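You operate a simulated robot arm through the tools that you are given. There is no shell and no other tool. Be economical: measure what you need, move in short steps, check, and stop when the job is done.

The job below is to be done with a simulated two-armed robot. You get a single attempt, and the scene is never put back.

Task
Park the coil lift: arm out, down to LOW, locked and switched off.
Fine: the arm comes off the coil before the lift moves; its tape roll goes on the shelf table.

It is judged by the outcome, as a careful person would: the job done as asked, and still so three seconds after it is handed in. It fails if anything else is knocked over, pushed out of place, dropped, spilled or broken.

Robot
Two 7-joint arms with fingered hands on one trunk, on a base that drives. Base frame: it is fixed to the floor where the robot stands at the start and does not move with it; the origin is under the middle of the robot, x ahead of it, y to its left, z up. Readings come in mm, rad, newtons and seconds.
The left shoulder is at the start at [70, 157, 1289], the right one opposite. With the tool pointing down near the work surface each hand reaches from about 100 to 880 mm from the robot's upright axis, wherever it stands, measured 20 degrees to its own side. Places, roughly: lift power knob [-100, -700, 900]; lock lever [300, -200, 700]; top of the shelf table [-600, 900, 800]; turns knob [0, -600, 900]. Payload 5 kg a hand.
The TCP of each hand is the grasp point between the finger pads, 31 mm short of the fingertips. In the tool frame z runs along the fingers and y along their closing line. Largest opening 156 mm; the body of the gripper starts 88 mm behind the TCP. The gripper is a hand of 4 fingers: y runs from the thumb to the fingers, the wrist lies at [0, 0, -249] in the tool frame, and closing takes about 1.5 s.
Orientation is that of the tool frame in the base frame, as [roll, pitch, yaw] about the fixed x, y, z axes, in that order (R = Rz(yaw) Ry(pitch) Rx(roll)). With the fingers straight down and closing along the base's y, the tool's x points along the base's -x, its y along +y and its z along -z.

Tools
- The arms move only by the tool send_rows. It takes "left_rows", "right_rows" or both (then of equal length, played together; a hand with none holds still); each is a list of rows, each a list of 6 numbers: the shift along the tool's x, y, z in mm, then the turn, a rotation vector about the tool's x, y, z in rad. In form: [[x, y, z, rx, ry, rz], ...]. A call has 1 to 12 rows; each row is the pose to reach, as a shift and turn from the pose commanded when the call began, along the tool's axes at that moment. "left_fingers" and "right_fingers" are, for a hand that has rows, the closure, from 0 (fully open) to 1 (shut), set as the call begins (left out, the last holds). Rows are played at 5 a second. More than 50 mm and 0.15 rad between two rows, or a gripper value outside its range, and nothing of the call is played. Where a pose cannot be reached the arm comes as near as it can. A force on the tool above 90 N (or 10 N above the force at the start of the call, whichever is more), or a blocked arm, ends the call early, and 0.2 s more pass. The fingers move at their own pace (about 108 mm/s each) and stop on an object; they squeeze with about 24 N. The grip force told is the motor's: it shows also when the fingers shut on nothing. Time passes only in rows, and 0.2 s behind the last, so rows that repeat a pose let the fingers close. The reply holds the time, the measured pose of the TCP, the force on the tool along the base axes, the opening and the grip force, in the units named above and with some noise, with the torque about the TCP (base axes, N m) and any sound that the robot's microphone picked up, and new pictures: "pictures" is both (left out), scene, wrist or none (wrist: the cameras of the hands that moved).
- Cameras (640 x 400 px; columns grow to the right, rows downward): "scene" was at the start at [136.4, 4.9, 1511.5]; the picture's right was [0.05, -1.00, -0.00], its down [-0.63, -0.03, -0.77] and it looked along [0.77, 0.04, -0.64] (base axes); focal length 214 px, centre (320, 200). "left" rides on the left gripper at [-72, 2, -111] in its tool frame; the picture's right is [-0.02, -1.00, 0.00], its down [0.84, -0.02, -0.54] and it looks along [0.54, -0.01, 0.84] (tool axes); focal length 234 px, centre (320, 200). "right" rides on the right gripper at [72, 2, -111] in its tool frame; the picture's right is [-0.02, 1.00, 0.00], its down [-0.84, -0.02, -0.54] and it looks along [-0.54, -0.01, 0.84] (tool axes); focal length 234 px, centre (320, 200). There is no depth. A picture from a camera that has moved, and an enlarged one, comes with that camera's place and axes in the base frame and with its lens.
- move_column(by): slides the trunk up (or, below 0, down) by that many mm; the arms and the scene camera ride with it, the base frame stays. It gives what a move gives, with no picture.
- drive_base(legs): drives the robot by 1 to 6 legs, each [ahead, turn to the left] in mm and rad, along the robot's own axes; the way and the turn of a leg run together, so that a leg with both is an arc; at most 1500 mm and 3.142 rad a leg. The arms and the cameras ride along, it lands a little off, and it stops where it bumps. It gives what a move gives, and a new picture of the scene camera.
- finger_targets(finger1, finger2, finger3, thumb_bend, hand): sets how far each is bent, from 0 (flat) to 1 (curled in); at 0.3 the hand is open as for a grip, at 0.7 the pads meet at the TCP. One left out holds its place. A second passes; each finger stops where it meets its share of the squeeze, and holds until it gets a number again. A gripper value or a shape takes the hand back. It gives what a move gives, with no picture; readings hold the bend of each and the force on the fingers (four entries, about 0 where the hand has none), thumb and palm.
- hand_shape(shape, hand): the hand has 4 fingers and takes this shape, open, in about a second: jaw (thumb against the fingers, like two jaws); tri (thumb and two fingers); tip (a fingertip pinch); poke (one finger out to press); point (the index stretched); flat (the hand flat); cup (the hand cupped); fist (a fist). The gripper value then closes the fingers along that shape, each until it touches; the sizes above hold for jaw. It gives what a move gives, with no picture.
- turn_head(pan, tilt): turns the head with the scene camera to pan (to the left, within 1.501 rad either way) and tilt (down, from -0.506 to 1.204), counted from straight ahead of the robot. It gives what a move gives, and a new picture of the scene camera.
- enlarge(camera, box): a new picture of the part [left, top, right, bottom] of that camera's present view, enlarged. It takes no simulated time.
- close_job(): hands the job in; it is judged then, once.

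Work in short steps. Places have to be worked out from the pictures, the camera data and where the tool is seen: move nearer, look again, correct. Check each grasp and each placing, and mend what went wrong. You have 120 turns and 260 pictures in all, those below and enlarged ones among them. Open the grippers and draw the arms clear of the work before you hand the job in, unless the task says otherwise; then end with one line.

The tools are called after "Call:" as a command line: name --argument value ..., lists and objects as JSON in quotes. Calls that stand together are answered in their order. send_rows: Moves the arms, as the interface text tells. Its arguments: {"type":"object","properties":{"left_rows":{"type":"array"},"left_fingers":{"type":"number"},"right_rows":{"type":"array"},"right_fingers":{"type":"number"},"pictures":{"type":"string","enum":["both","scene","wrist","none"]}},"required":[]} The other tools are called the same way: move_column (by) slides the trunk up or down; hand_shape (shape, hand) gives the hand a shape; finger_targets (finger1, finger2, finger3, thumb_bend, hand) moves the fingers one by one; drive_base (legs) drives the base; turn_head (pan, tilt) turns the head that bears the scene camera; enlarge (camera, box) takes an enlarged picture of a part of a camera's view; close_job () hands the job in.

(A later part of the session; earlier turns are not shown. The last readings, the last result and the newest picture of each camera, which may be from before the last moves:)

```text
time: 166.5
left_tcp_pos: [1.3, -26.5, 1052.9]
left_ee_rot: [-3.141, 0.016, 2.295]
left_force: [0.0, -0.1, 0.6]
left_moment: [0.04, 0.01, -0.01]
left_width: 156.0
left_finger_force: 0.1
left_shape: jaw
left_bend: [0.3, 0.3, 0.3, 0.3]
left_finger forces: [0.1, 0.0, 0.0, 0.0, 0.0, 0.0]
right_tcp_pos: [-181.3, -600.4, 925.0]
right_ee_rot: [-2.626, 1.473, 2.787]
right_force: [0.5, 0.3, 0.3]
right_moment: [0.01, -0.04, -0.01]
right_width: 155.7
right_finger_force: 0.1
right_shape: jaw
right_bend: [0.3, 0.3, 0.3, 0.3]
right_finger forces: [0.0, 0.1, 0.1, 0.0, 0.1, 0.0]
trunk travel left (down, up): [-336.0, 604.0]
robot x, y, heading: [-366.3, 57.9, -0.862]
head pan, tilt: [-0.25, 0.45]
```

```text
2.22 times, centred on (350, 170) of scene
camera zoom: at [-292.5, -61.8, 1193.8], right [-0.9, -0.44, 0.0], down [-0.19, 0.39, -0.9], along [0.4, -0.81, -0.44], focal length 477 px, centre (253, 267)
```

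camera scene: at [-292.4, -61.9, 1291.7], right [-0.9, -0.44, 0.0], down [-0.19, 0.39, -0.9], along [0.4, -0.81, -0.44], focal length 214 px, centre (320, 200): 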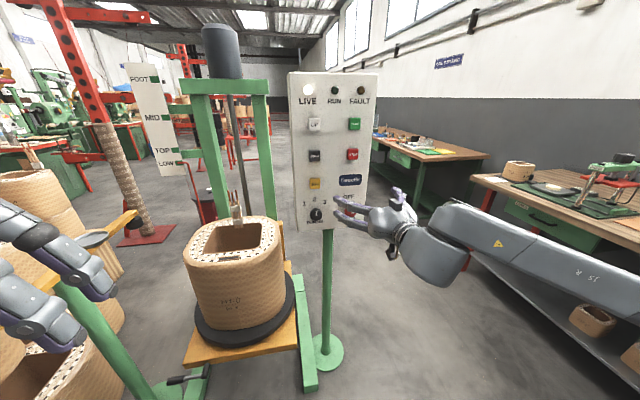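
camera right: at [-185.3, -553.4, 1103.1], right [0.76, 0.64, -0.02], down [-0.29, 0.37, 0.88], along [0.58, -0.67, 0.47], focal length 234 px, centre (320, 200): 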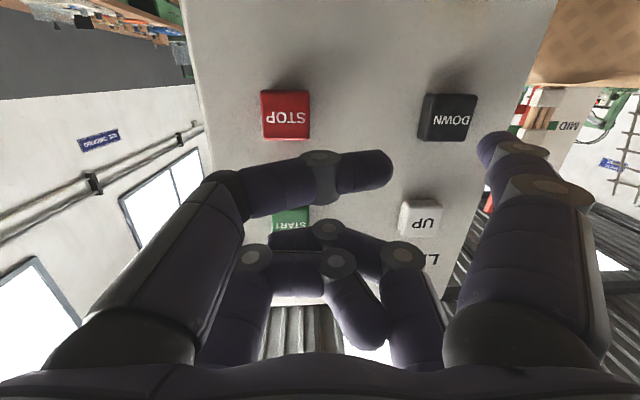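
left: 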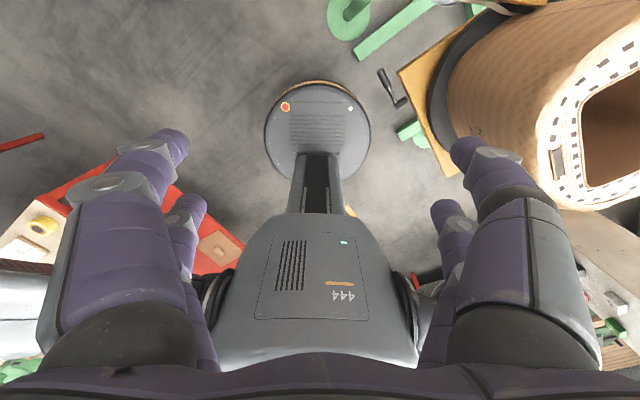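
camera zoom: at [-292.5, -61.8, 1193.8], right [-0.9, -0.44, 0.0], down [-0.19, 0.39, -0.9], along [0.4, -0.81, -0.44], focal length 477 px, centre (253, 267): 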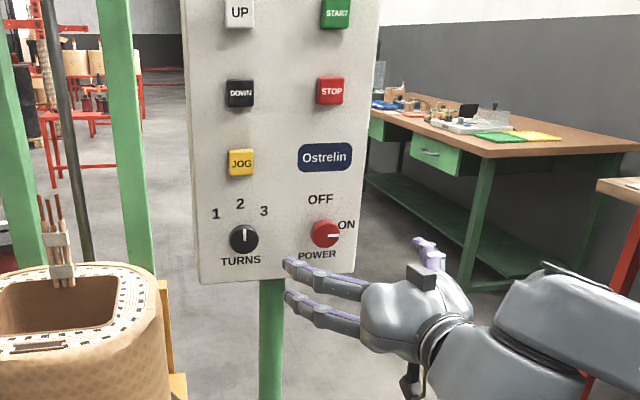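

Knob front triangulates to (-100,-688,933), ~46 mm proud of the panel; it must turn ~90° counter-clockwise (ON right → OFF up). I level the hand, centre on the knob axis 50 mm short, with a 0.5 rad pre-rotation.

Call:
send_rows --right_rows '[[-4, 1, 15, 0, -0.02, 0.12], [-8, 3, 30, 0, -0.04, 0.24], [-13, 4, 45, 0, -0.06, 0.37], [-18, 6, 60, 0, -0.08, 0.5]]'

Call:
enlarge --camera "scene" --box '[270, 80, 430, 260]'

```text
time: 167.5
left_tcp_pos: [1.2, -25.0, 1054.0]
left_ee_rot: [3.142, 0.016, 2.294]
left_force: [-0.5, 0.2, 1.3]
left_moment: [-0.01, -0.03, -0.02]
left_width: 156.0
left_finger_force: 0.0
left_shape: jaw
left_bend: [0.3, 0.3, 0.3, 0.3]
left_finger forces: [0.1, 0.0, 0.0, 0.0, 0.0, 0.0]
right_tcp_pos: [-135.9, -645.3, 937.8]
right_ee_rot: [1.589, 1.142, 0.694]
right_force: [1.2, 1.6, -0.9]
right_moment: [0.08, -0.07, -0.09]
right_width: 156.0
right_finger_force: 0.1
right_shape: jaw
right_bend: [0.3, 0.3, 0.3, 0.3]
right_finger forces: [0.0, 0.0, 0.0, 0.1, 0.1, 0.0]
trunk travel left (down, up): [-336.0, 604.0]
robot x, y, heading: [-365.1, 61.5, -0.861]
head pan, tilt: [-0.25, 0.45]
camera scene: at [-292.9, -62.6, 1193.5], right [-0.9, -0.44, 0.0], down [-0.19, 0.39, -0.9], along [0.4, -0.81, -0.44], focal length 214 px, centre (320, 200)
camera right: at [-181.6, -538.5, 873.2], right [0.7, 0.56, 0.44], down [-0.62, 0.19, 0.76], along [0.34, -0.81, 0.48], focal length 234 px, centre (320, 200)
```

scene: 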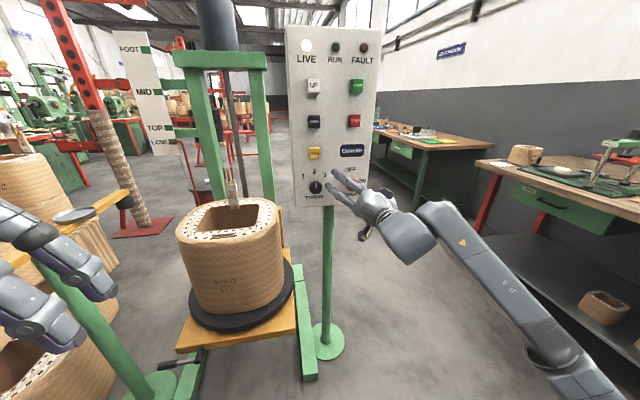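
right: 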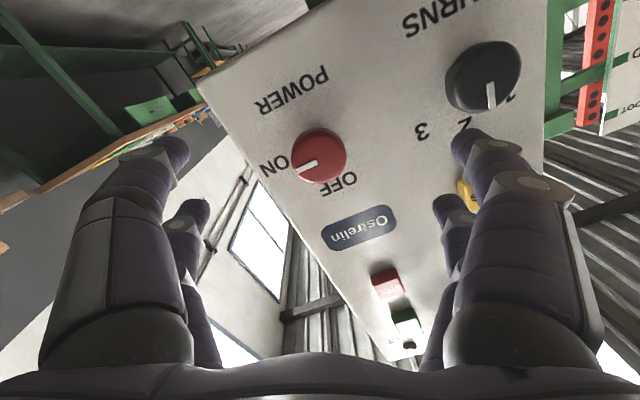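

```text
2.22 times, centred on (350, 170) of scene
camera zoom: at [-292.9, -62.6, 1193.5], right [-0.9, -0.44, 0.0], down [-0.19, 0.39, -0.9], along [0.4, -0.81, -0.44], focal length 477 px, centre (253, 267)
```

zoom: 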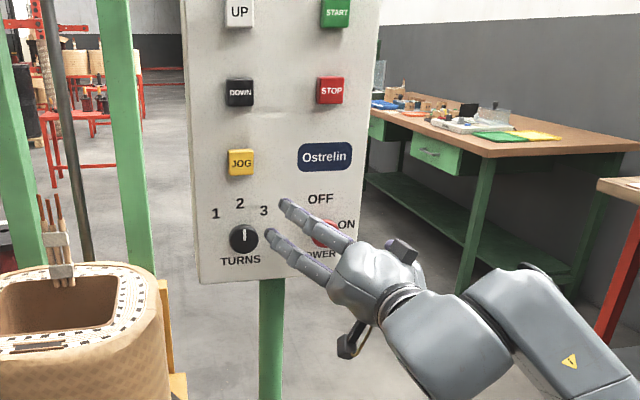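

Rotation works, hand points exactly into the panel and the knob is on axis. I advance 51 mm (tips straddling the knob) and close.

Call:
send_rows --right_rows '[[2, -0.5, 17, 0, 0, 0], [3.5, -1, 34, 0, 0, 0], [4.6, -1, 51, 0, 0, 0]]'

Call:
send_rows --right_rows '[[0, 0, 0, 0, 0, 0], [0, 0, 0, 0, 0, 0], [0, 0, 0, 0, 0, 0], [0, 0, 0, 0, 0, 0], [0, 0, 0, 0, 0, 0], [0, 0, 0, 0, 0, 0], [0, 0, 0, 0, 0, 0], [0, 0, 0, 0, 0, 0]]' --right_fingers 1 --pictures "wrist"

```text
time: 168.3
left_tcp_pos: [3.0, -27.0, 1053.2]
left_ee_rot: [-3.138, 0.016, 2.296]
left_force: [0.0, -0.5, 0.3]
left_moment: [0.02, 0.01, -0.02]
left_width: 156.0
left_finger_force: 0.1
left_shape: jaw
left_bend: [0.3, 0.3, 0.3, 0.3]
left_finger forces: [0.1, 0.0, 0.1, 0.1, 0.0, 0.0]
right_tcp_pos: [-102.2, -682.2, 931.7]
right_ee_rot: [1.587, 1.12, 0.698]
right_force: [0.4, 0.0, -0.3]
right_moment: [-0.02, 0.04, 0.0]
right_width: 155.7
right_finger_force: 0.0
right_shape: jaw
right_bend: [0.3, 0.3, 0.3, 0.3]
right_finger forces: [0.1, 0.0, 0.0, 0.0, 0.1, 0.0]
trunk travel left (down, up): [-336.0, 604.0]
robot x, y, heading: [-366.4, 56.3, -0.86]
head pan, tilt: [-0.25, 0.45]
camera scene: at [-291.8, -62.0, 1193.6], right [-0.9, -0.44, 0.0], down [-0.19, 0.39, -0.9], along [0.4, -0.81, -0.44], focal length 214 px, centre (320, 200)
camera right: at [-147.1, -574.9, 867.0], right [0.69, 0.56, 0.46], down [-0.64, 0.18, 0.75], along [0.34, -0.81, 0.48], focal length 234 px, centre (320, 200)
```

scene: 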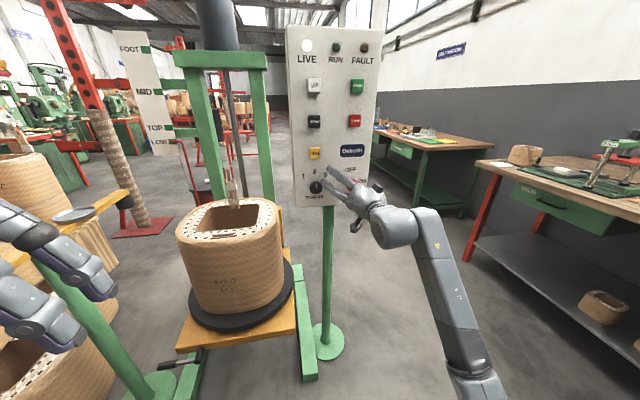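
right: 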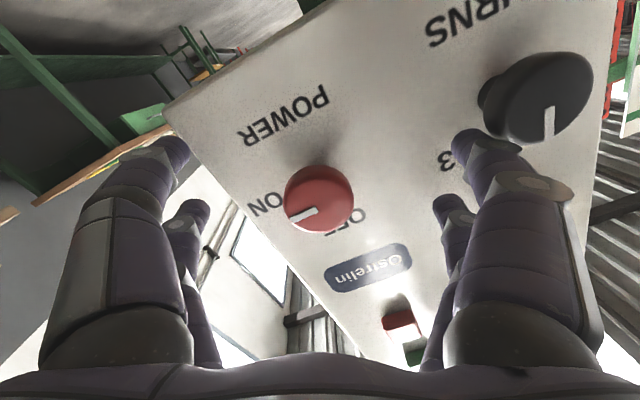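

```text
time: 170.1
left_tcp_pos: [2.9, -27.1, 1054.0]
left_ee_rot: [3.14, 0.015, 2.295]
left_force: [-0.8, 0.5, -0.9]
left_moment: [-0.02, 0.04, 0.0]
left_width: 155.9
left_finger_force: 0.1
left_shape: jaw
left_bend: [0.3, 0.3, 0.3, 0.3]
left_finger forces: [0.0, 0.0, 0.1, 0.0, 0.0, 0.0]
right_tcp_pos: [-101.8, -683.4, 929.2]
right_ee_rot: [1.589, 1.119, 0.696]
right_force: [10.6, -19.6, 9.8]
right_moment: [0.18, 0.13, 0.2]
right_width: 0.0
right_finger_force: 24.2
right_shape: jaw
right_bend: [0.7, 0.71, 0.72, 0.7]
right_finger forces: [0.1, 20.8, 21.5, 0.1, 0.0, 0.0]
trunk travel left (down, up): [-336.0, 604.0]
robot x, y, heading: [-368.1, 58.2, -0.859]
head pan, tilt: [-0.25, 0.45]
camera right: at [-147.1, -576.1, 866.6], right [0.69, 0.56, 0.46], down [-0.64, 0.18, 0.75], along [0.34, -0.81, 0.48], focal length 234 px, centre (320, 200)
```

right: 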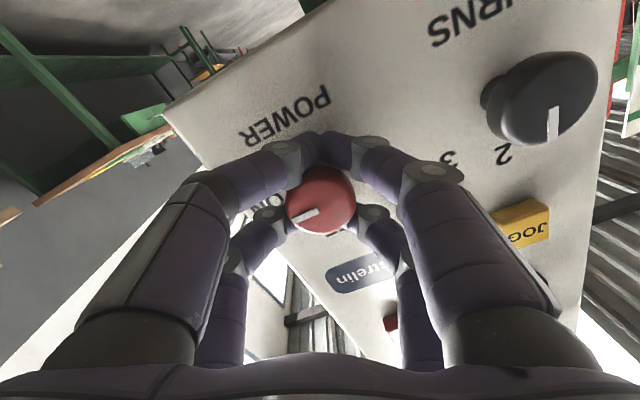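

The fingers cage the knob with two pressing on it. I rotate counter-clockwise 1.2 rad and watch the white mark.

Call:
send_rows --right_rows '[[0, 0, 0, 0, 0, -0.12], [0, 0, 0, 0, 0, -0.24], [0, 0, 0, 0, 0, -0.36], [0, 0, 0, 0, 0, -0.48], [0, 0, 0, 0, 0, -0.6], [0, 0, 0, 0, 0, -0.72], [0, 0, 0, 0, 0, -0.84], [0, 0, 0, 0, 0, -0.96], [0, 0, 0, 0, 0, -1.08], [0, 0, 0, 0, 0, -1.2]]'

```text
time: 172.3
left_tcp_pos: [3.7, -28.7, 1053.5]
left_ee_rot: [3.141, 0.013, 2.296]
left_force: [0.5, -0.9, 0.6]
left_moment: [-0.01, 0.0, -0.02]
left_width: 156.1
left_finger_force: 0.0
left_shape: jaw
left_bend: [0.3, 0.3, 0.3, 0.3]
left_finger forces: [0.1, 0.1, 0.0, 0.0, 0.0, 0.0]
right_tcp_pos: [-103.1, -685.0, 930.0]
right_ee_rot: [-1.588, 0.824, -2.475]
right_force: [12.2, -36.8, 10.1]
right_moment: [0.46, 0.25, -0.55]
right_width: 0.1
right_finger_force: 23.8
right_shape: jaw
right_bend: [0.7, 0.71, 0.71, 0.7]
right_finger forces: [0.0, 22.0, 24.2, 0.0, 0.0, 0.1]
trunk travel left (down, up): [-336.0, 604.0]
robot x, y, heading: [-368.5, 57.6, -0.866]
head pan, tilt: [-0.25, 0.45]
camera scene: at [-291.3, -65.6, 1193.2], right [-0.9, -0.44, 0.0], down [-0.19, 0.39, -0.9], along [0.4, -0.81, -0.44], focal length 214 px, centre (320, 200)
camera right: at [-211.6, -627.9, 875.8], right [0.58, 0.48, -0.66], down [0.09, 0.77, 0.63], along [0.81, -0.43, 0.4], focal length 234 px, centre (320, 200)
```

scene: 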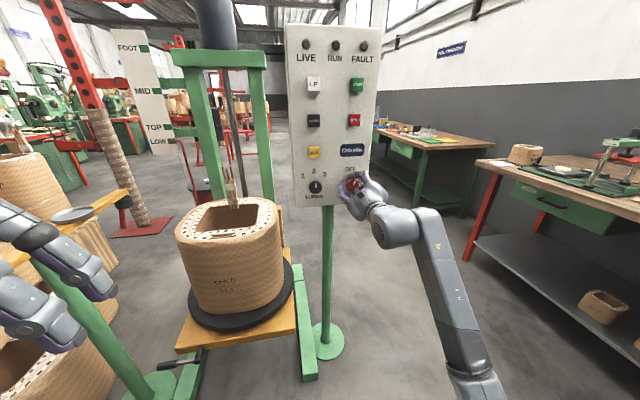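
right: 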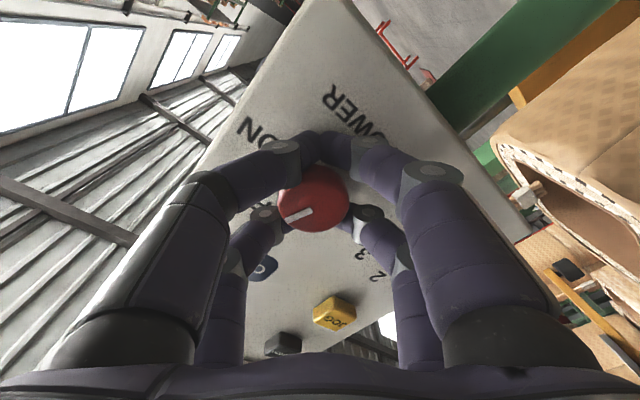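

LIVE has gone dark and the mark turned with the hand. I turn a bit further to seat it fully at OFF.

Call:
send_rows --right_rows '[[0, 0, 0, 0, 0, -0.12], [0, 0, 0, 0, 0, -0.24], [0, 0, 0, 0, 0, -0.36]]'

Call:
enlarge --camera "scene" --box '[280, 20, 408, 220]'

```text
time: 173.1
left_tcp_pos: [2.1, -29.1, 1053.0]
left_ee_rot: [3.141, 0.014, 2.296]
left_force: [-0.7, -0.7, 0.1]
left_moment: [0.0, 0.0, -0.02]
left_width: 156.1
left_finger_force: 0.1
left_shape: jaw
left_bend: [0.3, 0.3, 0.3, 0.3]
left_finger forces: [0.0, 0.1, 0.0, 0.0, 0.1, 0.0]
right_tcp_pos: [-104.4, -685.3, 929.9]
right_ee_rot: [-1.584, 0.462, -2.468]
right_force: [2.0, -33.8, 5.0]
right_moment: [0.39, 0.07, -0.63]
right_width: 0.1
right_finger_force: 24.3
right_shape: jaw
right_bend: [0.7, 0.71, 0.71, 0.7]
right_finger forces: [0.0, 15.9, 20.1, 0.0, 0.0, 0.0]
trunk travel left (down, up): [-336.0, 604.0]
robot x, y, heading: [-364.4, 55.0, -0.859]
head pan, tilt: [-0.25, 0.45]
camera scene: at [-292.5, -65.8, 1193.2], right [-0.9, -0.44, 0.0], down [-0.19, 0.39, -0.9], along [0.4, -0.81, -0.44], focal length 214 px, centre (320, 200)
camera right: at [-224.0, -638.1, 897.0], right [0.36, 0.3, -0.88], down [0.24, 0.89, 0.4], along [0.9, -0.35, 0.25], focal length 234 px, centre (320, 200)
```

scene: 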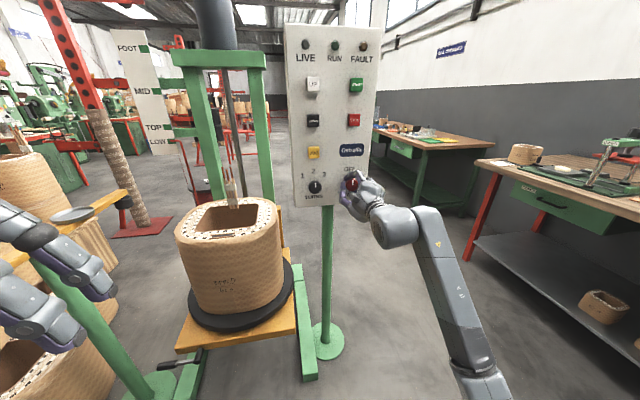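
right: 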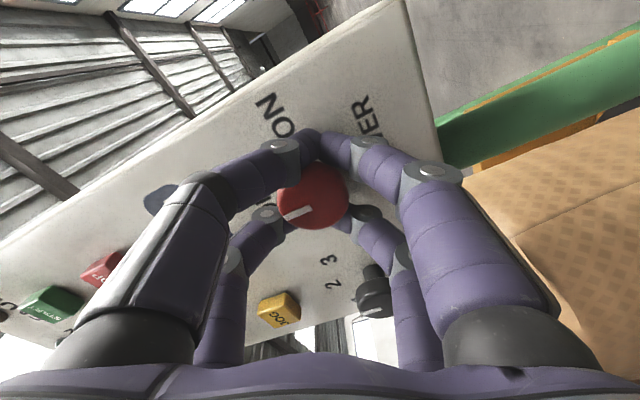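

```text
2.00 times, centred on (344, 120) of scene
camera zoom: at [-292.5, -65.8, 1193.2], right [-0.9, -0.44, 0.0], down [-0.19, 0.39, -0.9], along [0.4, -0.81, -0.44], focal length 429 px, centre (272, 360)
```

zoom: 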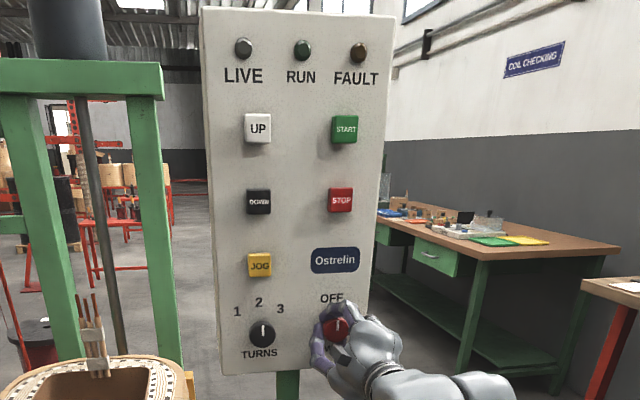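

The mark points at OFF and all lamps are dark. I open the fingers and withdraw straight back.

Call:
send_rows --right_rows '[[0, 0, 0, 0, 0, 0], [0, 0, 0, 0, 0, 0], [0, 0, 0, 0, 0, 0], [0, 0, 0, 0, 0, 0], [0, 0, 0, 0, 0, 0], [0, 0, 0, 0, 0, 0], [0, 0, -25, 0, 0, 0], [0, 0, -60, 0, 0, 0], [0, 0, -100, 0, 0, 0], [0, 0, -140, 0, 0, 0]]' --right_fingers 0

Call:
enlarge --camera "scene" --box '[280, 20, 408, 220]'

```text
time: 175.3
left_tcp_pos: [2.2, -26.2, 1052.8]
left_ee_rot: [-3.139, 0.016, 2.294]
left_force: [-0.5, -1.0, 0.9]
left_moment: [0.02, -0.01, -0.04]
left_width: 156.1
left_finger_force: 0.1
left_shape: jaw
left_bend: [0.3, 0.3, 0.3, 0.3]
left_finger forces: [0.1, 0.1, 0.0, 0.1, 0.0, 0.1]
right_tcp_pos: [-185.2, -590.8, 932.1]
right_ee_rot: [-1.577, 0.397, -2.465]
right_force: [-1.2, 0.3, -0.5]
right_moment: [-0.06, -0.09, 0.11]
right_width: 155.7
right_finger_force: 0.0
right_shape: jaw
right_bend: [0.3, 0.3, 0.3, 0.3]
right_finger forces: [0.0, 0.0, 0.1, 0.1, 0.0, 0.0]
right hand out of reach, approached as far as the arm can: row 10
trunk travel left (down, up): [-336.0, 604.0]
robot x, y, heading: [-366.7, 55.4, -0.858]
head pan, tilt: [-0.25, 0.45]
camera scene: at [-292.1, -62.3, 1193.5], right [-0.9, -0.44, 0.0], down [-0.19, 0.39, -0.9], along [0.4, -0.81, -0.44], focal length 214 px, centre (320, 200)
camera right: at [-306.6, -545.6, 903.3], right [0.31, 0.26, -0.91], down [0.25, 0.9, 0.35], along [0.92, -0.34, 0.22], focal length 234 px, centre (320, 200)
```

scene: 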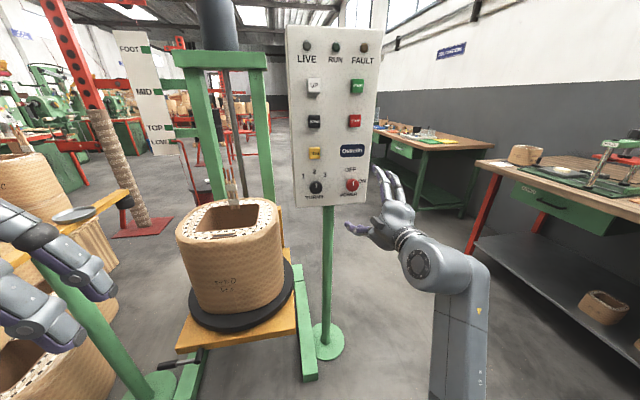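
right: 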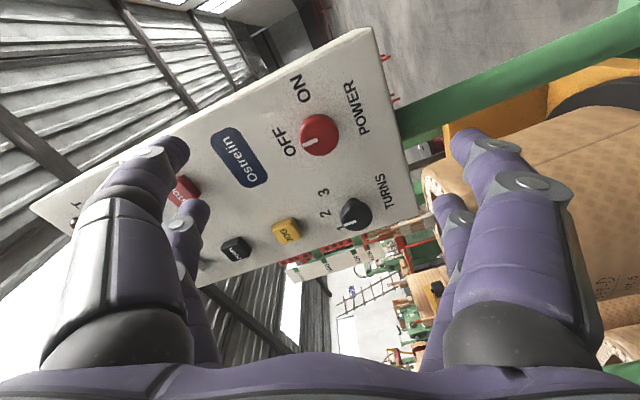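

```text
2.00 times, centred on (344, 120) of scene
camera zoom: at [-292.1, -62.3, 1193.5], right [-0.9, -0.44, 0.0], down [-0.19, 0.39, -0.9], along [0.4, -0.81, -0.44], focal length 429 px, centre (272, 360)
```

zoom: 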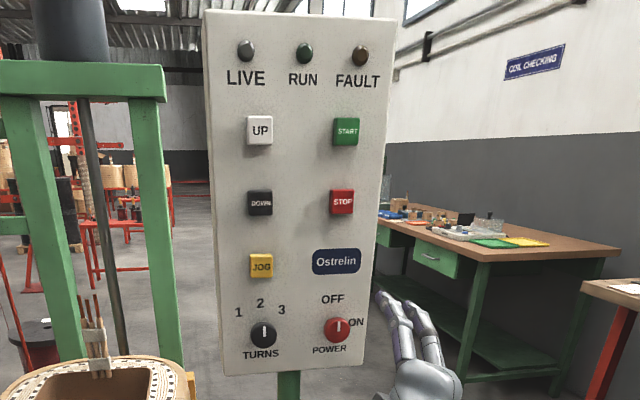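

Power is off (mark at OFF, lamps dark). Now the lock lever: I look down at it at its new height.

Call:
turn_head --pan 0.25 --tilt 0.85

Call:
enlarge --camera "scene" --box '[240, 180, 400, 280]'

```text
time: 176.2
left_tcp_pos: [2.3, -24.8, 1051.9]
left_ee_rot: [-3.14, 0.015, 2.295]
left_force: [0.5, -0.4, -0.6]
left_moment: [0.0, -0.01, 0.01]
left_width: 156.1
left_finger_force: 0.0
left_shape: jaw
left_bend: [0.3, 0.3, 0.3, 0.3]
left_finger forces: [0.1, 0.0, 0.0, 0.0, 0.0, 0.1]
right_tcp_pos: [-185.0, -590.7, 934.5]
right_ee_rot: [-1.576, 0.391, -2.462]
right_force: [0.0, -0.8, -0.4]
right_moment: [0.01, 0.0, -0.03]
right_width: 155.9
right_finger_force: 0.1
right_shape: jaw
right_bend: [0.3, 0.3, 0.3, 0.3]
right_finger forces: [0.0, 0.1, 0.1, 0.0, 0.0, 0.0]
trunk travel left (down, up): [-336.0, 604.0]
robot x, y, heading: [-365.2, 60.2, -0.855]
head pan, tilt: [0.25, 0.85]
camera scene: at [-269.2, -24.5, 1159.3], right [-0.57, -0.82, 0.0], down [-0.61, 0.43, -0.66], along [0.54, -0.38, -0.75], focal length 214 px, centre (320, 200)
```

scene: 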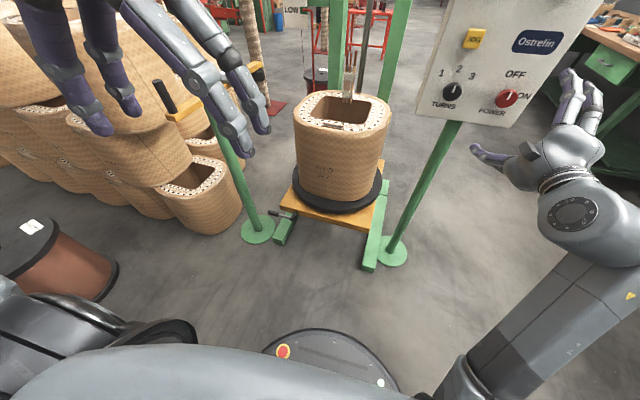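

```text
4.00 times, centred on (320, 230) of scene
camera zoom: at [-269.2, -24.5, 1159.3], right [-0.57, -0.82, 0.0], down [-0.61, 0.43, -0.66], along [0.54, -0.38, -0.75], focal length 858 px, centre (320, 80)
```

zoom: 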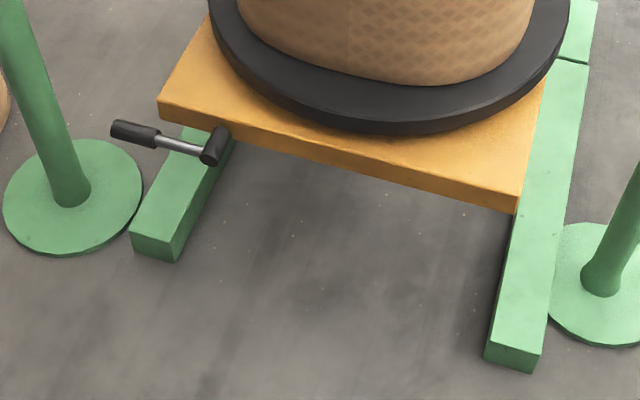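

Lever now at z≈340, still horizontal (unlocked). I first back the base off the panel, then turn the right hand to point down again while lowering it.

Call:
drive_base --legs '[[-120, 0]]'

Call:
send_rows --right_rows '[[5, 11, 0, -0.119, 0.054, 0], [10, 23, 0, -0.238, 0.107, 0], [15, 34, 0, -0.357, 0.161, 0], [21, 45, 0, -0.476, 0.215, 0], [26, 57, 0, -0.596, 0.268, 0], [31, 68, 0, -0.715, 0.322, 0], [36, 79, 0, -0.834, 0.376, 0], [41, 91, 0, -0.953, 0.429, 0], [46, 102, 0, -1.072, 0.483, 0], [52, 113, 0, -1.191, 0.537, 0], [57, 125, 0, -1.31, 0.59, 0], [62, 136, 0, -1.43, 0.644, 0]]'

```text
time: 177.4
left_tcp_pos: [-77.8, 67.1, 1054.2]
left_ee_rot: [3.141, 0.017, 2.289]
left_force: [-1.5, 0.1, 0.5]
left_moment: [0.0, -0.09, -0.01]
left_width: 155.7
left_finger_force: 0.2
left_shape: jaw
left_bend: [0.3, 0.3, 0.3, 0.3]
left_finger forces: [0.0, 0.0, 0.0, 0.0, 0.0, 0.0]
right_tcp_pos: [-264.4, -497.6, 931.5]
right_ee_rot: [-1.579, 0.464, -2.465]
right_force: [-0.8, 0.5, 0.7]
right_moment: [-0.01, 0.0, 0.01]
right_width: 155.9
right_finger_force: 0.1
right_shape: jaw
right_bend: [0.3, 0.3, 0.3, 0.3]
right_finger forces: [0.0, 0.0, 0.1, 0.0, 0.0, 0.1]
trunk travel left (down, up): [-336.0, 604.0]
robot x, y, heading: [-445.2, 153.0, -0.859]
head pan, tilt: [0.25, 0.85]
camera scene: at [-347.7, 68.3, 1159.4], right [-0.57, -0.82, 0.0], down [-0.61, 0.43, -0.66], along [0.54, -0.38, -0.75], focal length 214 px, centre (320, 200)
```

scene: 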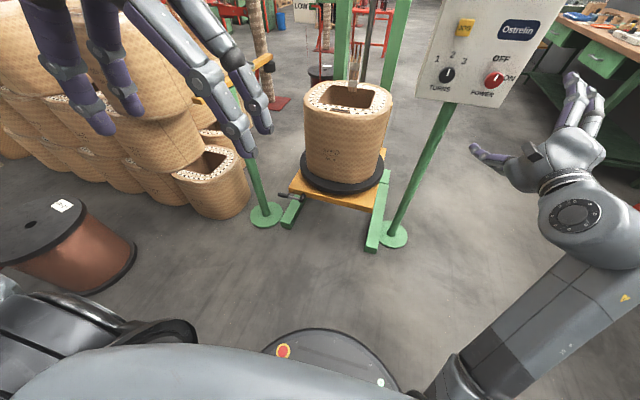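

```text
time: 180.0
left_tcp_pos: [-75.2, 64.4, 1054.0]
left_ee_rot: [-3.141, 0.016, 2.291]
left_force: [0.3, 0.0, 0.2]
left_moment: [0.02, 0.01, -0.01]
left_width: 156.0
left_finger_force: 0.0
left_shape: jaw
left_bend: [0.3, 0.3, 0.3, 0.3]
left_finger forces: [0.1, 0.0, 0.1, 0.0, 0.0, 0.0]
right_tcp_pos: [-258.8, -494.3, 780.6]
right_ee_rot: [3.119, 0.033, -2.887]
right_force: [0.4, 0.5, -0.7]
right_moment: [0.0, 0.05, 0.0]
right_width: 155.9
right_finger_force: 0.0
right_shape: jaw
right_bend: [0.3, 0.3, 0.3, 0.3]
right_finger forces: [0.0, 0.1, 0.0, 0.0, 0.0, 0.0]
trunk travel left (down, up): [-336.0, 604.0]
robot x, y, heading: [-440.1, 149.5, -0.858]
head pan, tilt: [0.25, 0.85]
camera scene: at [-345.8, 67.4, 1159.1], right [-0.57, -0.82, 0.0], down [-0.62, 0.43, -0.66], along [0.54, -0.38, -0.75], focal length 214 px, centre (320, 200)
camera right: at [-332.9, -514.1, 888.8], right [-0.23, 0.97, 0.02], down [0.8, 0.18, 0.57], along [0.55, 0.15, -0.82], focal length 234 px, centre (320, 200)
```

scene: 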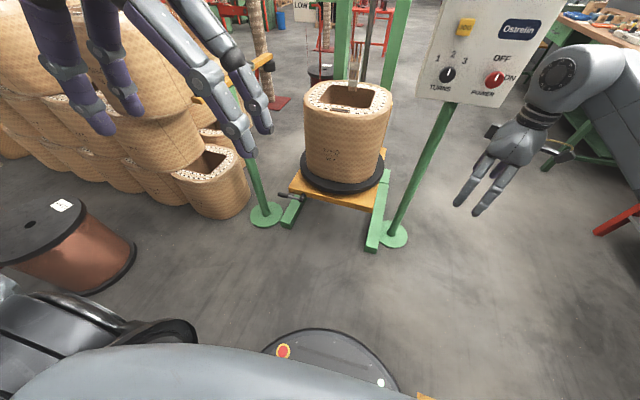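
right: 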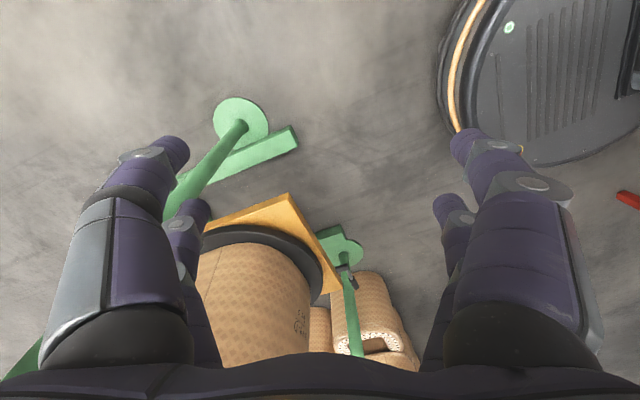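

Hand points down again. I retract it toward the body, raise the trunk for clearance, and drive to about (45,165) in front of the lever.

Call:
send_rows --right_rows '[[1, 42, 0, 0.004, 0.006, 0], [2, 84, 0, 0.008, 0.011, 0], [3, 125, 0, 0.012, 0.017, 0], [4, 167, 0, 0.015, 0.022, 0], [5, 208, 0, 0.019, 0.028, 0], [6, 250, 0, 0.0225, 0.033, 0]]' --pictures "none"

Call:
move_column --by 300

Call:
drive_base --legs '[[0, 0.89], [486, 0], [0, -0.5]]'

Call:
turn_head --pan -0.3 --tilt 0.95

```text
time: 181.4
left_tcp_pos: [-76.7, 64.9, 1053.1]
left_ee_rot: [-3.142, 0.016, 2.291]
left_force: [0.1, 0.7, 0.6]
left_moment: [-0.04, 0.02, 0.02]
left_width: 156.0
left_finger_force: 0.1
left_shape: jaw
left_bend: [0.3, 0.3, 0.3, 0.3]
left_finger forces: [0.0, 0.0, 0.1, 0.0, 0.0, 0.0]
right_tcp_pos: [-332.0, -251.5, 788.1]
right_ee_rot: [-3.138, 0.001, -2.884]
right_force: [0.0, 0.6, 0.6]
right_moment: [0.0, 0.02, 0.01]
right_width: 155.7
right_finger_force: 0.0
right_shape: jaw
right_bend: [0.3, 0.3, 0.3, 0.3]
right_finger forces: [0.0, 0.1, 0.0, 0.1, 0.0, 0.1]
trunk travel left (down, up): [-336.0, 604.0]
robot x, y, heading: [-442.9, 147.5, -0.856]
head pan, tilt: [0.25, 0.85]
```

```text
time: 184.4
left_tcp_pos: [-76.4, 64.6, 1353.7]
left_ee_rot: [3.141, 0.014, 2.291]
left_force: [-0.6, 0.3, -0.9]
left_moment: [0.0, 0.0, -0.02]
left_width: 155.8
left_finger_force: 0.1
left_shape: jaw
left_bend: [0.3, 0.3, 0.3, 0.3]
left_finger forces: [0.0, 0.0, 0.0, 0.1, 0.0, 0.0]
right_tcp_pos: [-332.3, -253.0, 1088.2]
right_ee_rot: [-3.139, 0.0, -2.883]
right_force: [-0.3, 1.8, -0.2]
right_moment: [0.0, 0.01, 0.0]
right_width: 155.9
right_finger_force: 0.1
right_shape: jaw
right_bend: [0.3, 0.3, 0.3, 0.3]
right_finger forces: [0.1, 0.0, 0.0, 0.1, 0.0, 0.0]
trunk travel left (down, up): [-636.0, 304.0]
robot x, y, heading: [-442.6, 149.6, -0.862]
head pan, tilt: [0.25, 0.85]
```

```text
time: 191.0
left_tcp_pos: [416.4, 228.4, 1353.6]
left_ee_rot: [-3.141, 0.017, 2.686]
left_force: [0.0, -0.2, 0.1]
left_moment: [-0.01, -0.02, 0.01]
left_width: 155.9
left_finger_force: 0.0
left_shape: jaw
left_bend: [0.3, 0.3, 0.3, 0.3]
left_finger forces: [0.0, 0.0, 0.0, 0.1, 0.0, 0.1]
right_tcp_pos: [302.5, -162.9, 1086.8]
right_ee_rot: [-3.14, 0.0, -2.489]
right_force: [-0.3, -0.1, -0.8]
right_moment: [0.02, -0.02, 0.01]
right_width: 156.0
right_finger_force: 0.1
right_shape: jaw
right_bend: [0.3, 0.3, 0.3, 0.3]
right_finger forces: [0.0, 0.0, 0.1, 0.0, 0.0, 0.1]
trunk travel left (down, up): [-636.0, 304.0]
robot x, y, heading: [46.6, 166.6, -0.459]
head pan, tilt: [0.25, 0.85]
camera scene: at [167.0, 127.2, 1459.2], right [-0.21, -0.98, 0.0], down [-0.73, 0.16, -0.66], along [0.64, -0.14, -0.75], focal length 214 px, centre (320, 200)
```

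scene: 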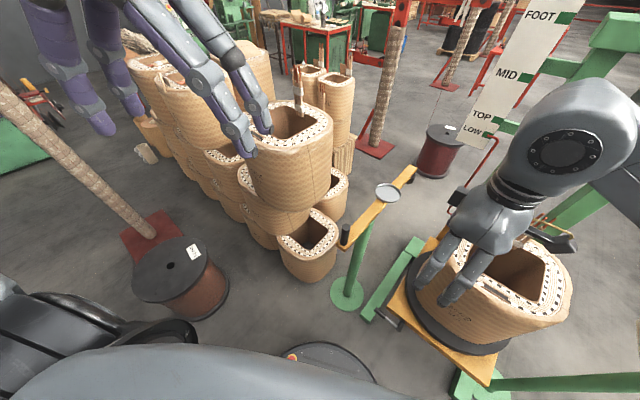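

```text
time: 192.0
left_tcp_pos: [416.8, 229.1, 1353.2]
left_ee_rot: [-3.141, 0.014, 2.688]
left_force: [0.1, -0.2, 0.1]
left_moment: [-0.01, 0.02, 0.01]
left_width: 156.0
left_finger_force: 0.1
left_shape: jaw
left_bend: [0.3, 0.3, 0.3, 0.3]
left_finger forces: [0.0, 0.1, 0.0, 0.0, 0.0, 0.0]
right_tcp_pos: [304.2, -161.3, 1087.9]
right_ee_rot: [-3.141, -0.001, -2.488]
right_force: [-0.4, 0.3, 0.1]
right_moment: [0.01, 0.01, 0.04]
right_width: 155.6
right_finger_force: 0.1
right_shape: jaw
right_bend: [0.3, 0.3, 0.3, 0.3]
right_finger forces: [0.0, 0.1, 0.1, 0.0, 0.1, 0.1]
trunk travel left (down, up): [-636.0, 304.0]
robot x, y, heading: [43.8, 166.4, -0.462]
head pan, tilt: [-0.3, 0.949]
camera scene: at [143.4, 93.6, 1451.7], right [-0.69, -0.72, 0.0], down [-0.59, 0.56, -0.58], along [0.42, -0.4, -0.81], focal length 214 px, centre (320, 200)
```

scene: 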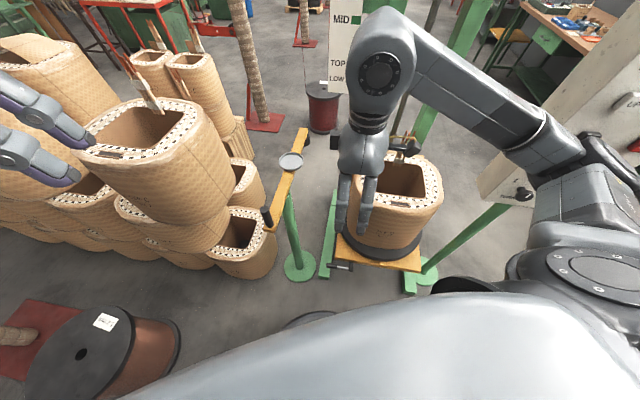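

I zoom on the lever with the scene and wrist cameras to locate it precisely.

Call:
enlarge --camera "scene" --box '[300, 230, 396, 290]'

Call:
enlarge --camera "right" --box '[0, 0, 640, 400]'

```text
6.67 times, centred on (348, 260) of scene
camera zoom: at [143.4, 93.6, 1451.7], right [-0.69, -0.72, 0.0], down [-0.59, 0.56, -0.58], along [0.42, -0.4, -0.81], focal length 1430 px, centre (133, -200)
```

zoom: 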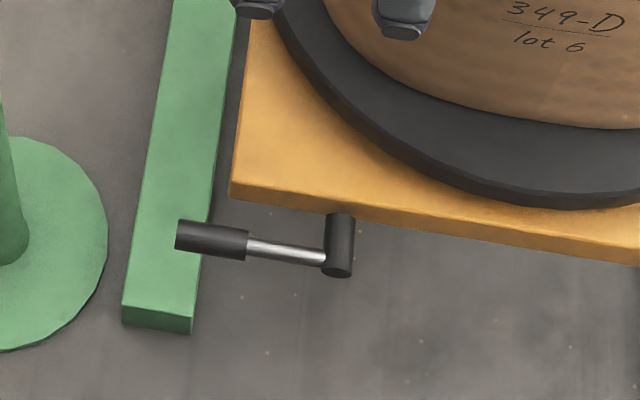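

```text
1.00 times, centred on (320, 200) of right (not enlarged: the box is as wide or as high as the picture)
camera zoom: at [244.0, -204.6, 1197.7], right [-0.59, 0.81, 0.0], down [0.68, 0.49, 0.54], along [0.44, 0.32, -0.84], focal length 234 px, centre (320, 200)
```

zoom: 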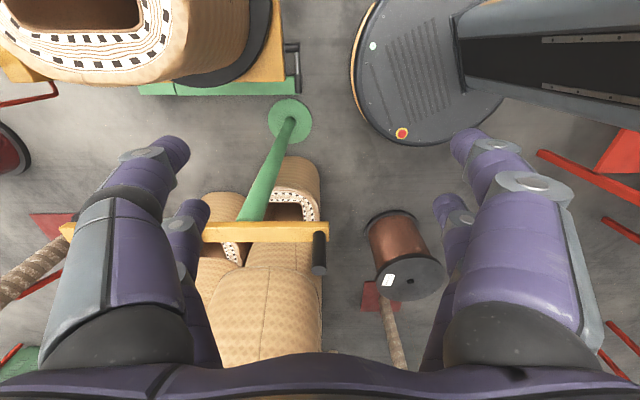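

Lever hub ≈(282,-265,332), grip end ≈(392,-192,345), grip middle ≈(366,-203). The hand's closing line already is perpendicular to it. I lower the trunk 400 and check.

Call:
move_column --by -400

Call:
send_rows --right_rows '[[-15, -18, 45, 0, 0, 0], [-30, -36, 90, 0, 0, 0], [-30, -60, 130, 0, 0, 0], [-25, -72, 170, 0, 0, 0]]'

```text
time: 195.8
left_tcp_pos: [416.2, 229.6, 953.9]
left_ee_rot: [-3.142, 0.017, 2.689]
left_force: [0.0, 0.6, -0.1]
left_moment: [0.03, 0.01, 0.0]
left_width: 155.9
left_finger_force: 0.1
left_shape: jaw
left_bend: [0.3, 0.3, 0.3, 0.3]
left_finger forces: [0.0, 0.1, 0.0, 0.0, 0.0, 0.0]
right_tcp_pos: [301.9, -162.5, 686.6]
right_ee_rot: [-3.141, 0.0, -2.489]
right_force: [0.2, 0.0, 0.0]
right_moment: [0.01, 0.03, 0.02]
right_width: 155.9
right_finger_force: 0.2
right_shape: jaw
right_bend: [0.3, 0.3, 0.3, 0.3]
right_finger forces: [0.0, 0.0, 0.0, 0.0, 0.1, 0.0]
trunk travel left (down, up): [-236.0, 704.0]
robot x, y, heading: [45.0, 166.9, -0.46]
head pan, tilt: [-0.3, 0.949]
```

```text
refused: row 1 steps farther than a row can; nothing moved
```

Call:
send_rows --right_rows '[[-4, -12, 34, 0, 0, 0], [-9, -24, 69, 0, 0, 0], [-13, -36, 103, 0, 0, 0], [-17, -47, 138, 0, 0, 0], [-22, -59, 172, 0, 0, 0], [-26, -71, 205, 0, 0, 0]]'

Call:
enlarge --camera "scene" --box '[300, 230, 396, 290]'

```text
time: 197.2
left_tcp_pos: [415.9, 228.7, 953.4]
left_ee_rot: [-3.141, 0.015, 2.687]
left_force: [-0.1, -0.6, -0.1]
left_moment: [0.01, 0.01, -0.01]
left_width: 156.0
left_finger_force: 0.1
left_shape: jaw
left_bend: [0.3, 0.3, 0.3, 0.3]
left_finger forces: [0.0, 0.1, 0.0, 0.0, 0.0, 0.0]
right_tcp_pos: [370.1, -202.1, 478.8]
right_ee_rot: [-3.14, 0.0, -2.486]
right_force: [-0.8, 0.4, 0.2]
right_moment: [0.01, 0.01, 0.0]
right_width: 155.7
right_finger_force: 0.0
right_shape: jaw
right_bend: [0.3, 0.3, 0.3, 0.3]
right_finger forces: [0.0, 0.1, 0.0, 0.0, 0.0, 0.0]
trunk travel left (down, up): [-236.0, 704.0]
robot x, y, heading: [45.2, 165.4, -0.46]
head pan, tilt: [-0.3, 0.949]
camera scene: at [143.3, 93.1, 1051.7], right [-0.69, -0.72, 0.0], down [-0.59, 0.56, -0.58], along [0.42, -0.4, -0.81], focal length 214 px, centre (320, 200)
camera right: at [311.1, -245.0, 589.5], right [-0.59, 0.81, 0.0], down [0.68, 0.49, 0.54], along [0.44, 0.32, -0.84], focal length 234 px, centre (320, 200)
```

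scene: 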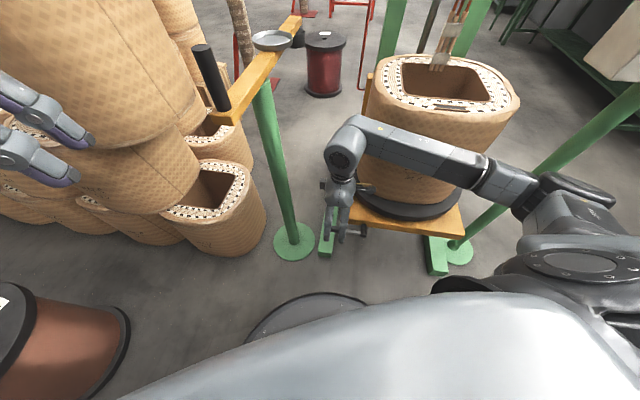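
right: 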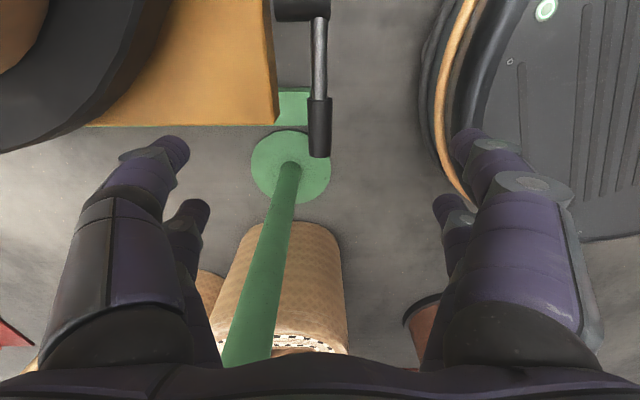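

```text
6.67 times, centred on (348, 260) of scene
camera zoom: at [143.3, 93.1, 1051.7], right [-0.69, -0.72, 0.0], down [-0.59, 0.56, -0.58], along [0.42, -0.4, -0.81], focal length 1430 px, centre (133, -200)
```

zoom: 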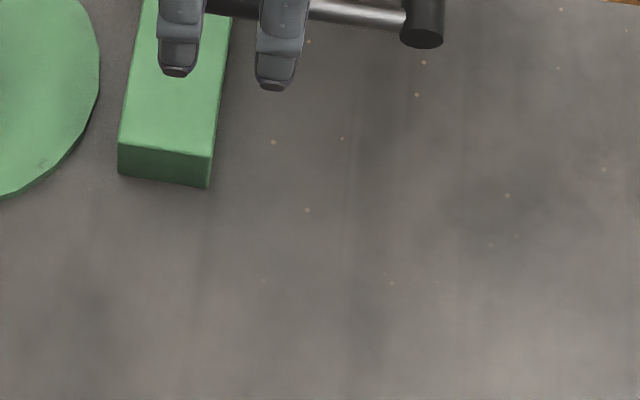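

The grip is aligned and exactly under the TCP. I descend 134 mm and close on it.

Call:
send_rows --right_rows '[[0, 0, 35, 0, 0, 0], [0, 0, 70, 0, 0, 0], [1, -1, 105, 0, 0, 0], [2, -1, 134, 0, 0, 0]]' --pictures "wrist"

Call:
send_rows --right_rows '[[0, 0, 0, 0, 0, 0], [0, 0, 0, 0, 0, 0], [0, 0, 0, 0, 0, 0], [0, 0, 0, 0, 0, 0], [0, 0, 0, 0, 0, 0], [0, 0, 0, 0, 0, 0], [0, 0, 0, 0, 0, 0], [0, 0, 0, 0, 0, 0]]' --right_fingers 1 --pictures "wrist"

```text
time: 198.1
left_tcp_pos: [413.6, 229.9, 954.8]
left_ee_rot: [-3.141, 0.019, 2.686]
left_force: [0.8, -1.2, 0.0]
left_moment: [0.07, 0.07, -0.02]
left_width: 156.0
left_finger_force: 0.1
left_shape: jaw
left_bend: [0.3, 0.3, 0.3, 0.3]
left_finger forces: [0.0, 0.0, 0.0, 0.1, 0.0, 0.1]
right_tcp_pos: [376.9, -199.0, 392.8]
right_ee_rot: [-3.125, 0.024, -2.483]
right_force: [-21.9, 13.7, 65.0]
right_moment: [-6.15, -2.64, -1.47]
right_width: 156.4
right_finger_force: 0.1
right_shape: jaw
right_bend: [0.3, 0.3, 0.3, 0.25]
right_finger forces: [0.0, 0.0, 0.0, 0.0, 64.9, 0.1]
trunk travel left (down, up): [-236.0, 704.0]
robot x, y, heading: [43.3, 166.1, -0.466]
head pan, tilt: [-0.3, 0.949]
stopped in row 4 (right hand): the force on the tool passed its limit at 106 N (the readings are from after the stop); the commanded pose is now the measured one
camera right: at [315.4, -242.0, 501.3], right [-0.59, 0.81, -0.02], down [0.66, 0.5, 0.56], along [0.46, 0.32, -0.83], focal length 234 px, centre (320, 200)
```

right: 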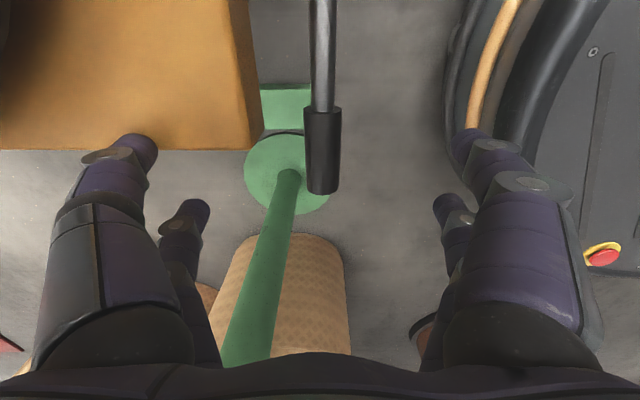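

```text
time: 199.9
left_tcp_pos: [412.4, 234.1, 955.1]
left_ee_rot: [-3.138, 0.023, 2.687]
left_force: [-0.5, 0.3, 0.5]
left_moment: [0.02, 0.01, -0.01]
left_width: 156.3
left_finger_force: 0.1
left_shape: jaw
left_bend: [0.3, 0.3, 0.3, 0.3]
left_finger forces: [0.1, 0.1, 0.0, 0.1, 0.0, 0.1]
right_tcp_pos: [375.3, -198.0, 391.5]
right_ee_rot: [-3.122, 0.022, -2.479]
right_force: [-27.0, 18.0, 81.0]
right_moment: [-6.17, -2.5, -1.84]
right_width: 80.2
right_finger_force: 23.9
right_shape: jaw
right_bend: [0.71, 0.69, 0.71, 0.25]
right_finger forces: [22.0, 21.0, 19.6, 0.0, 67.8, 0.0]
trunk travel left (down, up): [-236.0, 704.0]
robot x, y, heading: [46.5, 162.5, -0.463]
head pan, tilt: [-0.3, 0.949]
camera right: at [314.3, -240.3, 499.8], right [-0.59, 0.8, -0.02], down [0.66, 0.5, 0.56], along [0.46, 0.32, -0.83], focal length 234 px, centre (320, 200)
```

right: 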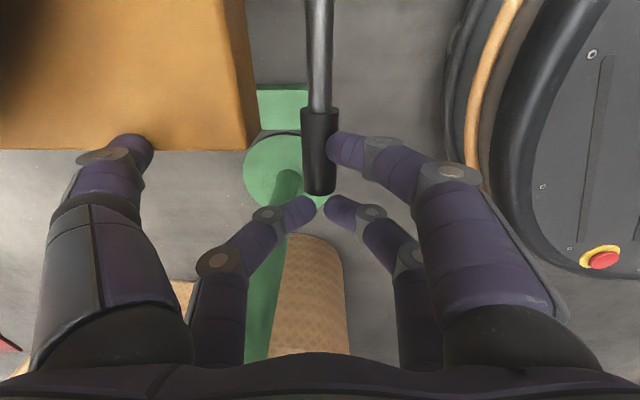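

The thumb-side finger landed on the platform's corner. I open, lift off, and shift 38 mm outward along the lever so the fingers pass beyond the platform edge.

Call:
send_rows --right_rows '[[0, 0, -5, 0, 0, 0], [0, 0, -10, 0, 0, 0], [0, 0, -10, 0, 0, 0], [0, 0, -10, 0, 0, 0], [0, 0, -10, 0, 0, 0], [0, 0, -10, 0, 0, 0], [0, 0, -45, 0, 0, 0]]' --right_fingers 0 --pictures "none"

Call:
send_rows --right_rows '[[-20, -2, 0, -0.018, 0.022, 0], [-40, -4, 0, -0.018, 0.022, 0], [-40, -4, 0, -0.018, 0.022, 0]]' --right_fingers 0.3 --pictures "wrist"

```text
time: 201.5
left_tcp_pos: [416.8, 230.1, 953.6]
left_ee_rot: [-3.141, 0.014, 2.688]
left_force: [-0.7, 0.9, 0.2]
left_moment: [-0.01, 0.01, 0.0]
left_width: 156.0
left_finger_force: 0.0
left_shape: jaw
left_bend: [0.3, 0.3, 0.3, 0.3]
left_finger forces: [0.1, 0.0, 0.1, 0.0, 0.0, 0.0]
right_tcp_pos: [374.3, -201.7, 427.2]
right_ee_rot: [-3.134, 0.012, -2.482]
right_force: [-0.5, 0.2, 0.0]
right_moment: [0.0, -0.01, 0.02]
right_width: 155.6
right_finger_force: 0.0
right_shape: jaw
right_bend: [0.3, 0.3, 0.3, 0.3]
right_finger forces: [0.0, 0.1, 0.0, 0.0, 0.1, 0.0]
trunk travel left (down, up): [-236.0, 704.0]
robot x, y, heading: [44.4, 162.6, -0.466]
head pan, tilt: [-0.3, 0.949]
```

```text
time: 202.3
left_tcp_pos: [416.5, 229.1, 952.9]
left_ee_rot: [-3.141, 0.018, 2.688]
left_force: [0.3, 1.3, -0.3]
left_moment: [0.07, 0.03, 0.0]
left_width: 156.2
left_finger_force: 0.0
left_shape: jaw
left_bend: [0.3, 0.3, 0.3, 0.3]
left_finger forces: [0.0, 0.0, 0.0, 0.1, 0.0, 0.0]
right_tcp_pos: [409.8, -181.8, 430.3]
right_ee_rot: [3.133, -0.007, -2.487]
right_force: [-0.6, -0.8, 0.6]
right_moment: [0.04, 0.0, -0.01]
right_width: 109.3
right_finger_force: 0.0
right_shape: jaw
right_bend: [0.28, 0.28, 0.28, 0.59]
right_finger forces: [0.0, 0.1, 0.1, 0.1, 0.0, 0.0]
trunk travel left (down, up): [-236.0, 704.0]
robot x, y, heading: [45.1, 166.0, -0.464]
head pan, tilt: [-0.3, 0.949]
camera right: at [352.3, -224.4, 540.5], right [-0.59, 0.81, 0.01], down [0.68, 0.49, 0.54], along [0.43, 0.32, -0.84], focal length 234 px, centre (320, 200)
```

right: 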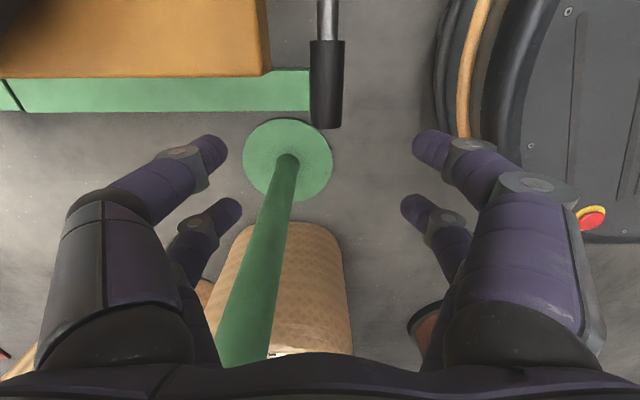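

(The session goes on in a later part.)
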